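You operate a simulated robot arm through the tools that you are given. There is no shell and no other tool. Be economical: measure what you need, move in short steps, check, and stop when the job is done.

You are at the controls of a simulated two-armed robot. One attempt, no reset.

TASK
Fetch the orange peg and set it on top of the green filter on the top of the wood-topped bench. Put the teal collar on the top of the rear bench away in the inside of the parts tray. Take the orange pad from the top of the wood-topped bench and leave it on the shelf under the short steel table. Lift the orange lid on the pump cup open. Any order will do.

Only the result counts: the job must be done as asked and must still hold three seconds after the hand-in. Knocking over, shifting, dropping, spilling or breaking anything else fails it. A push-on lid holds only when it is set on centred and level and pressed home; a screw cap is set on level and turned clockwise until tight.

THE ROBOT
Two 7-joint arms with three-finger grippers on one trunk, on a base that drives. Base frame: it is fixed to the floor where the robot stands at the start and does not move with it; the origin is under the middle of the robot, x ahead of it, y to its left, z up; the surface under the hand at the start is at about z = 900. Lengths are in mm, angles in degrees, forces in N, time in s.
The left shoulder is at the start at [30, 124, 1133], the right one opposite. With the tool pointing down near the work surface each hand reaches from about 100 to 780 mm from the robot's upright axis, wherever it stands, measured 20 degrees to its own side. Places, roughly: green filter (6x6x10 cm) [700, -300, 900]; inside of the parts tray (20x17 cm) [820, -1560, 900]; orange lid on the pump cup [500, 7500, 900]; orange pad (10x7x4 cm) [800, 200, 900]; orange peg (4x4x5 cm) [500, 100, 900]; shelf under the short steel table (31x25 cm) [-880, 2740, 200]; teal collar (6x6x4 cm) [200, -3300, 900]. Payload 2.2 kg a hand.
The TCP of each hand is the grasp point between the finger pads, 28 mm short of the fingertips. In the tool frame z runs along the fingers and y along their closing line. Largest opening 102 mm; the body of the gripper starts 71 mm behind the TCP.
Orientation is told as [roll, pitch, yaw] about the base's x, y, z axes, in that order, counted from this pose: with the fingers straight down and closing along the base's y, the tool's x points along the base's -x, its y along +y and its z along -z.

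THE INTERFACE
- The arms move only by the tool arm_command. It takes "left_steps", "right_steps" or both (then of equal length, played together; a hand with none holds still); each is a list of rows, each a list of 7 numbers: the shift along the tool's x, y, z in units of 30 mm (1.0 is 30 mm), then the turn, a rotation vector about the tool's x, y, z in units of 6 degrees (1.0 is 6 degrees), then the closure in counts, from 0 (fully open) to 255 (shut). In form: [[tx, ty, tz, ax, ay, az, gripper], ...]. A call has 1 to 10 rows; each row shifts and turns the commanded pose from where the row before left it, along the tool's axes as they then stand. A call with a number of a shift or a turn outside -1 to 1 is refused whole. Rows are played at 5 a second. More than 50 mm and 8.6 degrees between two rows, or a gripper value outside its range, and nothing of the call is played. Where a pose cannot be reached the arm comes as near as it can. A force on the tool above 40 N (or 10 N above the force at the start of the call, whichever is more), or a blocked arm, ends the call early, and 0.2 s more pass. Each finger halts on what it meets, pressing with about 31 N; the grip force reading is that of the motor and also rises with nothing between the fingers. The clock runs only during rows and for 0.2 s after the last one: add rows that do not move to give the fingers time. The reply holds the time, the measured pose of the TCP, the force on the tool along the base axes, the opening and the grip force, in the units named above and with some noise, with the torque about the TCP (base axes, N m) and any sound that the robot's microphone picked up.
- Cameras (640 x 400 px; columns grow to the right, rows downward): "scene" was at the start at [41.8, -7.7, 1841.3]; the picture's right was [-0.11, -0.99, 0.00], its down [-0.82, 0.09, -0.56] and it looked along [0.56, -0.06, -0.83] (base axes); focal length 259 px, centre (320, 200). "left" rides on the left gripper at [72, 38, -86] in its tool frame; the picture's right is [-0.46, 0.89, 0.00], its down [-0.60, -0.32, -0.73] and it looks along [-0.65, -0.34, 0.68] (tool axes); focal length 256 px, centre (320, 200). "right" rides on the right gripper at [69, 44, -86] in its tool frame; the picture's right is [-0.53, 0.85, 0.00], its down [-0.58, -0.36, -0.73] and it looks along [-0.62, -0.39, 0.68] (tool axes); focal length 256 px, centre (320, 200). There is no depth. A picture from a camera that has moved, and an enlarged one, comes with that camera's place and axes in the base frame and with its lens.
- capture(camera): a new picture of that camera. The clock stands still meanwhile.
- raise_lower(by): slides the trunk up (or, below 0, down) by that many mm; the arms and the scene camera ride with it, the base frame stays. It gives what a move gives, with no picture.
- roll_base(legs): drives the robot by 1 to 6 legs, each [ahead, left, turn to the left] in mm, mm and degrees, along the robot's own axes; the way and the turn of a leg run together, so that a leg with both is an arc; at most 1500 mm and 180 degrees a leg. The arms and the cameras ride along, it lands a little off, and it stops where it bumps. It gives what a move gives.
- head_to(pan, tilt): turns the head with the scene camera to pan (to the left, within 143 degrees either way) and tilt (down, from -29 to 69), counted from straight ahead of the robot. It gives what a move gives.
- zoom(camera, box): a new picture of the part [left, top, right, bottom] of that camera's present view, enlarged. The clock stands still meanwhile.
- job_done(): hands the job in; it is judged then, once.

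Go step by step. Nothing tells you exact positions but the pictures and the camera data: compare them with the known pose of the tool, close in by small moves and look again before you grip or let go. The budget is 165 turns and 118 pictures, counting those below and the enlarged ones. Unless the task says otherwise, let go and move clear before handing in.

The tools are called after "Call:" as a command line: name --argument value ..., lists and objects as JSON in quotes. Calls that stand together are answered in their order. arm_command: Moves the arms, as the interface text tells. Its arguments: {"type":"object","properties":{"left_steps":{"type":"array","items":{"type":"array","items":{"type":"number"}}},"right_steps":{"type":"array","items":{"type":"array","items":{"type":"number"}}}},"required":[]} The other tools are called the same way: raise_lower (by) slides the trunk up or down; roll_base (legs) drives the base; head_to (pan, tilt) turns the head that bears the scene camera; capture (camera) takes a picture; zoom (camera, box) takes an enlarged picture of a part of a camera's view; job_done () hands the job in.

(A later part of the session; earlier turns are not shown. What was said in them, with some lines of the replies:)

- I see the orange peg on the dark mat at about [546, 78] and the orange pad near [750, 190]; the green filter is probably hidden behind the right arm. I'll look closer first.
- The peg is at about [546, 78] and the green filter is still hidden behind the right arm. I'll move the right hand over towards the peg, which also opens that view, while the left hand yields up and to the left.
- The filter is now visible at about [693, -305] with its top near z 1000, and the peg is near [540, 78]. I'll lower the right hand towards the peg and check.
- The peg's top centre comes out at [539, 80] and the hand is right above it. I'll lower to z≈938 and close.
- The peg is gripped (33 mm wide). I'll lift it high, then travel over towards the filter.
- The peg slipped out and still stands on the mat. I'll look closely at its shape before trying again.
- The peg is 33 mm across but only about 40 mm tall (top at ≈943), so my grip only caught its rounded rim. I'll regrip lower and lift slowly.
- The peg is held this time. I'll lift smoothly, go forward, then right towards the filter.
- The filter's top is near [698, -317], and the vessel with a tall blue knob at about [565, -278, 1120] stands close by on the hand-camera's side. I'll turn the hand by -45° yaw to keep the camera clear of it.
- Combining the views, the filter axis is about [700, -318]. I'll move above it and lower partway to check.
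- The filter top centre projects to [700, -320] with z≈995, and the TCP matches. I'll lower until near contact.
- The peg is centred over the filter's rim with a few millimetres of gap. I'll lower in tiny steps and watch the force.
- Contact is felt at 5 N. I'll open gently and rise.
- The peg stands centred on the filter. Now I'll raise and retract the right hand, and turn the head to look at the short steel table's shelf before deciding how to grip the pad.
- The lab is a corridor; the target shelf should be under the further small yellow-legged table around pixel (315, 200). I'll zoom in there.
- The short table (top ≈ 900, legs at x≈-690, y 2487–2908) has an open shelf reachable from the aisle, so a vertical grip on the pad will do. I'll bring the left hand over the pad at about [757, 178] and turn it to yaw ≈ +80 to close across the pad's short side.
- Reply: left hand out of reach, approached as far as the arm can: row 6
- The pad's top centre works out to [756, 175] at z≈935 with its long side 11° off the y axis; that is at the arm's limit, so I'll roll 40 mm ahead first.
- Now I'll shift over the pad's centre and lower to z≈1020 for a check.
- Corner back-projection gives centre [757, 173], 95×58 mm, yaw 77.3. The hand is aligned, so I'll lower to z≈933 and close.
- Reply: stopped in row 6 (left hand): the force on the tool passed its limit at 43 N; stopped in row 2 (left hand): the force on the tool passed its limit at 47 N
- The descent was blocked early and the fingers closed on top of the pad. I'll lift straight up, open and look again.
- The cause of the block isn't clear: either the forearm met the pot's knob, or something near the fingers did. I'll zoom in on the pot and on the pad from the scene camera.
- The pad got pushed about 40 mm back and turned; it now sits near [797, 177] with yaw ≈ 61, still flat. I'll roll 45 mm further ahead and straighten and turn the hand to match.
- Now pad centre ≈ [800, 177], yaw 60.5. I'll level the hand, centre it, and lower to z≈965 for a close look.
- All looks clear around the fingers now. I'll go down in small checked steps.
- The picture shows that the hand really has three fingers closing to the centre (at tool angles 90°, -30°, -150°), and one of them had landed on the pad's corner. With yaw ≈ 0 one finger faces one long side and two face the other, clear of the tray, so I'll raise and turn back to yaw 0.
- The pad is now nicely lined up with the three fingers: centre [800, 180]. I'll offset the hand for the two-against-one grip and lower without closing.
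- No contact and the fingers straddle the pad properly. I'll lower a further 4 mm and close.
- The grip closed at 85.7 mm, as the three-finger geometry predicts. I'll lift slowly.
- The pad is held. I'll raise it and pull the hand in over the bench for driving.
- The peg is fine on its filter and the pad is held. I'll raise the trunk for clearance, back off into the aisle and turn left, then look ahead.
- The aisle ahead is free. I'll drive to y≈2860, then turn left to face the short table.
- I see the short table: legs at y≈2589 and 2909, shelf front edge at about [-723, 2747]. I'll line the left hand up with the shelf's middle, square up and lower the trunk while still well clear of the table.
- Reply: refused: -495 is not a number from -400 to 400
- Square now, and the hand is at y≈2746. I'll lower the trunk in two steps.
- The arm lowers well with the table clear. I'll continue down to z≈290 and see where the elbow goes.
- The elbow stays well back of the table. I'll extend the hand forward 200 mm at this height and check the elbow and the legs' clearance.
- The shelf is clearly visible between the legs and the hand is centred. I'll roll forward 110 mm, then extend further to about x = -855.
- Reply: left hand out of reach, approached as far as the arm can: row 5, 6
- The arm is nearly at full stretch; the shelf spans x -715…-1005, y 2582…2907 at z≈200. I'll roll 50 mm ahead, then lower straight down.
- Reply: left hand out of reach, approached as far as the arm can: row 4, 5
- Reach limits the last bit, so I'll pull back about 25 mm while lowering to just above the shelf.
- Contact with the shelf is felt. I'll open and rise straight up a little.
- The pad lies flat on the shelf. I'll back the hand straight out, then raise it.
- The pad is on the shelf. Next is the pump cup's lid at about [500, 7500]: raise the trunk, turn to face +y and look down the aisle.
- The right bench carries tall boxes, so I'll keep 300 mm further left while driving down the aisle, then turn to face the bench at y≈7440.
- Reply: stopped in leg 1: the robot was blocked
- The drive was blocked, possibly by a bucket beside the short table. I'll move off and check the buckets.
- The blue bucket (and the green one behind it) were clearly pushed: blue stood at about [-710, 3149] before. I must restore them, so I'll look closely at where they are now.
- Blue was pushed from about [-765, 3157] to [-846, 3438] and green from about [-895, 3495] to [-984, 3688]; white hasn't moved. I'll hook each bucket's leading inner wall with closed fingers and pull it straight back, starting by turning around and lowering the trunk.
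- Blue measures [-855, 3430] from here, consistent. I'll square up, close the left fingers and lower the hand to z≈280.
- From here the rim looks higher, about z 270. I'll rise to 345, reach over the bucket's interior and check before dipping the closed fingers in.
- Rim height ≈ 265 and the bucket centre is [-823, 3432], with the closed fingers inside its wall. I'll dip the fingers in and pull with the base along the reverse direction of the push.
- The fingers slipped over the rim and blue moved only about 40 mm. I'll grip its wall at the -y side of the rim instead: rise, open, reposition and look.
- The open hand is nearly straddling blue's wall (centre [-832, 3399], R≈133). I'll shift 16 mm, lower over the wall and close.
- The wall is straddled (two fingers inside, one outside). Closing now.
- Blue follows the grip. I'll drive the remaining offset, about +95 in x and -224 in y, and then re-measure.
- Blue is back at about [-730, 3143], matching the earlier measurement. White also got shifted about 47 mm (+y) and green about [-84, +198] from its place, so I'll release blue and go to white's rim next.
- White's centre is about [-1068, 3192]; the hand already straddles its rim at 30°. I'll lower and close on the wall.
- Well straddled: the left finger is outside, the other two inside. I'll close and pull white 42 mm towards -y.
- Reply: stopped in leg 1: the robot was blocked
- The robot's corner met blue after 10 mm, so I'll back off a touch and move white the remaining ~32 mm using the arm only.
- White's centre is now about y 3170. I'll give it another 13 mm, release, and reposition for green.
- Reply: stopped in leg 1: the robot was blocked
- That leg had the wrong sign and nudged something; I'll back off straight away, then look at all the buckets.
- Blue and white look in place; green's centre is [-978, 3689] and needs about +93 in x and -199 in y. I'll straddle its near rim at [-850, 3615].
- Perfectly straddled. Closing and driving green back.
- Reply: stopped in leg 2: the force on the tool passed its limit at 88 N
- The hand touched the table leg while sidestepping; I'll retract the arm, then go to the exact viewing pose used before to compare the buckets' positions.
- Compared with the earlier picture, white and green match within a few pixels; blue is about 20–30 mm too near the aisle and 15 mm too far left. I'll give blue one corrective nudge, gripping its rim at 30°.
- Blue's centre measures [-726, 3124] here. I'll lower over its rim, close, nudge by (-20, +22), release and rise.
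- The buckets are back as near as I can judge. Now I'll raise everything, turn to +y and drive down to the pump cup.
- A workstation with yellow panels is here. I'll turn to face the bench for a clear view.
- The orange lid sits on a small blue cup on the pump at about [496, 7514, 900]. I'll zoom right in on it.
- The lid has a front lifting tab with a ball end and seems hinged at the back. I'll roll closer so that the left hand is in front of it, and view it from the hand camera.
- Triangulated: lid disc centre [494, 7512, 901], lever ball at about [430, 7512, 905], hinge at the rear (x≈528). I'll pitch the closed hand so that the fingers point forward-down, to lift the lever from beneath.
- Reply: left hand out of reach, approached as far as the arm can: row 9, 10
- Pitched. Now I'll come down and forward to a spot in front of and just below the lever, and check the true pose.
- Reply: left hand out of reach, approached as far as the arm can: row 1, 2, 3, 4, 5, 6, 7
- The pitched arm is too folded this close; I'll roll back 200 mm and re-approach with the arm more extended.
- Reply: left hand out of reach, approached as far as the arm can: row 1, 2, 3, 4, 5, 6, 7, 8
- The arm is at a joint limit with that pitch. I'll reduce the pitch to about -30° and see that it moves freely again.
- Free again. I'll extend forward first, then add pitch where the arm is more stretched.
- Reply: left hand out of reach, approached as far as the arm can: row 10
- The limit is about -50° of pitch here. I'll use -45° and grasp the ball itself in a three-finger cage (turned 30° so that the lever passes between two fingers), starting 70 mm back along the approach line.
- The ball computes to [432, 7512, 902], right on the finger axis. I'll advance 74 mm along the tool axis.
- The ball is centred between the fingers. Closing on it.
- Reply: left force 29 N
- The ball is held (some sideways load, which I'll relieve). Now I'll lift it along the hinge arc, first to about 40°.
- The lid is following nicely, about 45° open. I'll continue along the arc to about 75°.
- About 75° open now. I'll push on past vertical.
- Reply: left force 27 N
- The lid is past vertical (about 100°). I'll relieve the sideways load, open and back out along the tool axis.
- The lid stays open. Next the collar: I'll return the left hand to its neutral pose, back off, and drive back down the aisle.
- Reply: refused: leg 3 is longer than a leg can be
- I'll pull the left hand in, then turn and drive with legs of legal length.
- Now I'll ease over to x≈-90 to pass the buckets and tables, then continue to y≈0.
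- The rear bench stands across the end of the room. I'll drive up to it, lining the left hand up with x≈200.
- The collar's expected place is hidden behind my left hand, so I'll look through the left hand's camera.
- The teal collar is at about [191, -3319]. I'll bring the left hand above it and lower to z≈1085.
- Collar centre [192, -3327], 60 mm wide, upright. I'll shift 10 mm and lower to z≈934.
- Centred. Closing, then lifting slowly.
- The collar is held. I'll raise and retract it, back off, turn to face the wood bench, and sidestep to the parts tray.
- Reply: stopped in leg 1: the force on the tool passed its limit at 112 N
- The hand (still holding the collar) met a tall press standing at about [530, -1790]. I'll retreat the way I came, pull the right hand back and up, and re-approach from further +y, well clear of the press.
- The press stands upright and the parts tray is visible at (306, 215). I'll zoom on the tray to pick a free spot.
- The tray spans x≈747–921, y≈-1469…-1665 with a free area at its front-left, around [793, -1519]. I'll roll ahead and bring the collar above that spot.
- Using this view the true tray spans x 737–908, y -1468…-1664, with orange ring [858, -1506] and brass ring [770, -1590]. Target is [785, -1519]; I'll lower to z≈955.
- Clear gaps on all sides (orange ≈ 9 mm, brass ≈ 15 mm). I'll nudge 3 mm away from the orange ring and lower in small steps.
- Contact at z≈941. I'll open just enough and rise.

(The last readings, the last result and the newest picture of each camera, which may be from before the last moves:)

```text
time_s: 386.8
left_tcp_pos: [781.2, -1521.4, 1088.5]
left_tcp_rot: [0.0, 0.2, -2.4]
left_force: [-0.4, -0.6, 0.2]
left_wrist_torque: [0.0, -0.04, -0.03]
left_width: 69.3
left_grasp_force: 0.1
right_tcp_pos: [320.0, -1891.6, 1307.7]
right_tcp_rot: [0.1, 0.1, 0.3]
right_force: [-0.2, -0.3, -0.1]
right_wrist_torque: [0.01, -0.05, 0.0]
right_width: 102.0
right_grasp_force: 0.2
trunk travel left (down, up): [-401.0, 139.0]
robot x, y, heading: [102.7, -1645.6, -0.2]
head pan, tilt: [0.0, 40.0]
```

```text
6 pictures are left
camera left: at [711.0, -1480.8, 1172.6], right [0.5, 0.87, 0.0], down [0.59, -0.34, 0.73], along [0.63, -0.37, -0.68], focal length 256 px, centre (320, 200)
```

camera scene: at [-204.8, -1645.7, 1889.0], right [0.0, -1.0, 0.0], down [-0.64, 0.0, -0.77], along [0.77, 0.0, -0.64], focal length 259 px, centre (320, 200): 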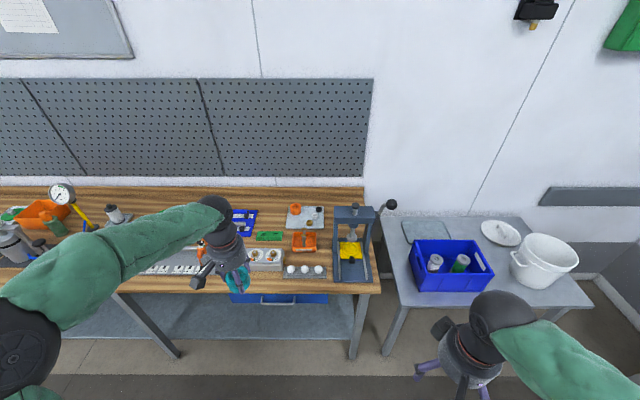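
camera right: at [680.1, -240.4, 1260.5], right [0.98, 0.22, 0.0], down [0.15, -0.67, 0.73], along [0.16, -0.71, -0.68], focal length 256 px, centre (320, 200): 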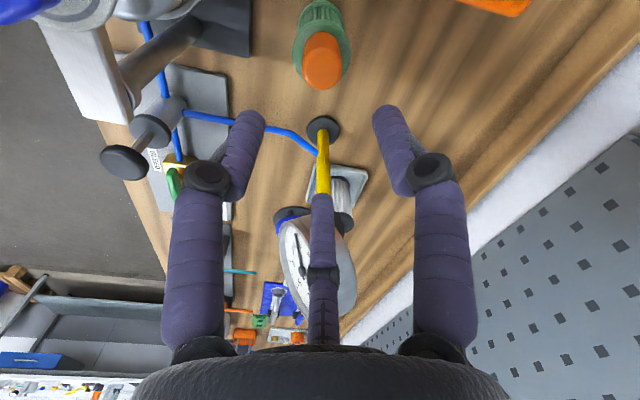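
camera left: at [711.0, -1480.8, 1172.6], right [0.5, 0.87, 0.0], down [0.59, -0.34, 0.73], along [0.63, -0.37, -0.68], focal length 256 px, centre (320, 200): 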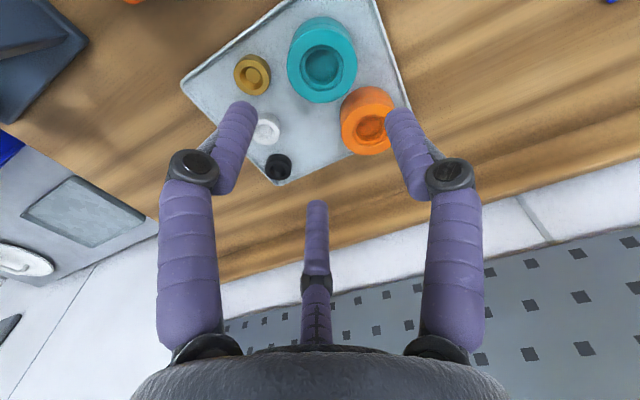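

The collar sits flat inside the parts tray. I'll withdraw the hand, back off, and take one last look at the peg on the filter.

Call:
arm_command --left_steps '[[0, 0, -0.8, 0, 0, 0, 82], [0, 0, -0.8, 0, 0, 0, 82], [0, 0, -0.8, 0, 0, 0, 82], [0, 0, -0.8, 0, 0, 0, 82], [0.8, 0, -0.8, 0, 0, 0, 82], [0.9, 0, -0.5, 0, 0, 0, 82], [0.9, 0, 0, 0, 0, 0, 82], [0.9, 0, 0, 0, 0, 0, 82], [0.9, 0, 0, 0, 0, 0, 82], [0.9, 0, 0, 0, 0, 0, 82]]'

Call:
roll_base --legs '[[-220, 0, 0]]'

Call:
head_to --pan 57 --tilt 32

Call:
capture --camera "scene"

```text
time_s: 388.9
left_tcp_pos: [619.7, -1514.1, 1225.2]
left_tcp_rot: [0.0, 0.0, -2.4]
left_force: [0.3, -0.5, -1.1]
left_wrist_torque: [0.01, -0.01, 0.02]
left_width: 69.0
left_grasp_force: 0.1
right_tcp_pos: [320.1, -1891.0, 1309.8]
right_tcp_rot: [0.1, 0.1, 0.2]
right_force: [0.3, 0.1, -0.1]
right_wrist_torque: [-0.01, -0.02, -0.02]
right_width: 101.9
right_grasp_force: 0.1
trunk travel left (down, up): [-401.0, 139.0]
robot x, y, heading: [101.5, -1643.5, 0.1]
head pan, tilt: [0.0, 40.0]
```

```text
time_s: 390.6
left_tcp_pos: [401.5, -1517.7, 1224.4]
left_tcp_rot: [0.0, 0.0, -2.6]
left_force: [0.8, 0.0, 0.3]
left_wrist_torque: [-0.01, -0.01, -0.01]
left_width: 68.9
left_grasp_force: 0.0
right_tcp_pos: [98.1, -1892.2, 1309.2]
right_tcp_rot: [0.2, 0.1, 0.0]
right_force: [-0.1, 0.4, 0.9]
right_wrist_torque: [0.02, -0.04, 0.02]
right_width: 102.1
right_grasp_force: 0.1
trunk travel left (down, up): [-401.0, 139.0]
robot x, y, heading: [-124.1, -1648.6, -0.0]
head pan, tilt: [0.0, 40.0]
```

```text
time_s: 391.9
left_tcp_pos: [401.7, -1516.2, 1224.7]
left_tcp_rot: [0.0, 0.0, -2.6]
left_force: [0.0, 0.3, -0.2]
left_wrist_torque: [-0.01, 0.05, -0.01]
left_width: 69.1
left_grasp_force: 0.0
right_tcp_pos: [99.6, -1893.5, 1308.7]
right_tcp_rot: [0.1, 0.2, 0.1]
right_force: [0.4, 0.7, -0.3]
right_wrist_torque: [0.01, -0.05, -0.02]
right_width: 102.0
right_grasp_force: 0.0
trunk travel left (down, up): [-401.0, 139.0]
robot x, y, heading: [-118.9, -1647.5, 0.1]
head pan, tilt: [57.0, 32.0]
```

```text
5 pictures are left
camera scene: at [-100.3, -1570.5, 1901.3], right [0.84, -0.55, 0.0], down [-0.29, -0.44, -0.85], along [0.46, 0.71, -0.53], focal length 259 px, centre (320, 200)
```

scene: 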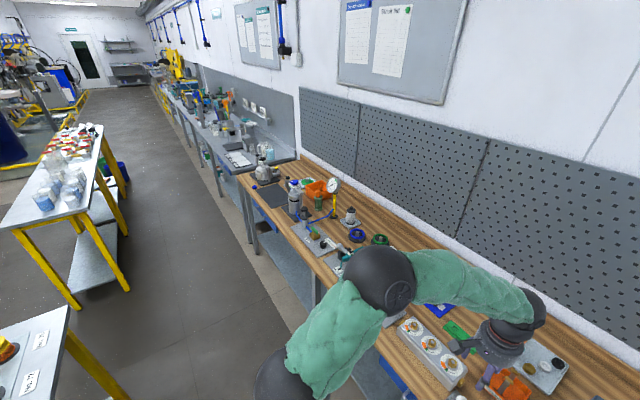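

Call:
zoom --camera "scene" --box '[270, 165, 370, 235]'

```text
5.71 times, centred on (320, 200) of scene
camera zoom: at [-100.3, -1570.5, 1901.3], right [0.84, -0.55, 0.0], down [-0.29, -0.44, -0.85], along [0.46, 0.71, -0.53], focal length 1482 px, centre (320, 200)
```

zoom: 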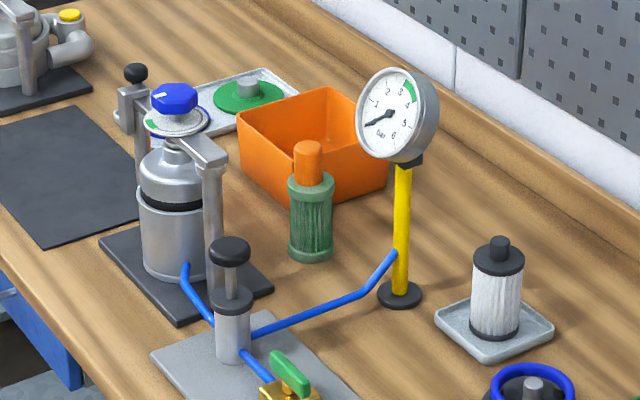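

The peg stands on the green filter, the collar is in the parts tray, the pad is on the shelf and the lid was left open. Both hands are clear, so I'm handing in.

Call:
job_done

```text
The job is handed in.
```

All four items were in place when last checked, but the run was not clean: on the way I knocked into other things, and that alone may fail the job.

**The four items**
- **Peg:** it is on top of the green filter; I confirmed this just before hand-in.
- **Collar:** it is flat inside the parts tray.
- **Pad:** it is on the shelf under the short steel table. While picking it up I first pushed it about 40 mm along the bench.
- **Lid:** I opened it past vertical and it stayed open when I let go. I did not look at it again before hand-in.

**What else I hit**
- **Buckets:** while driving I pushed the blue, green and white buckets beside the short table. I moved all three back by comparing with earlier pictures, so they may still be a few centimetres off and turned from how they stood.
- **Short table:** the left hand hit one of its legs (88 N). I saw no change afterwards.
- **Press:** the left hand hit the press at the end of the wood-topped bench (112 N). It was still upright, but I can't say whether it or its lever shifted.
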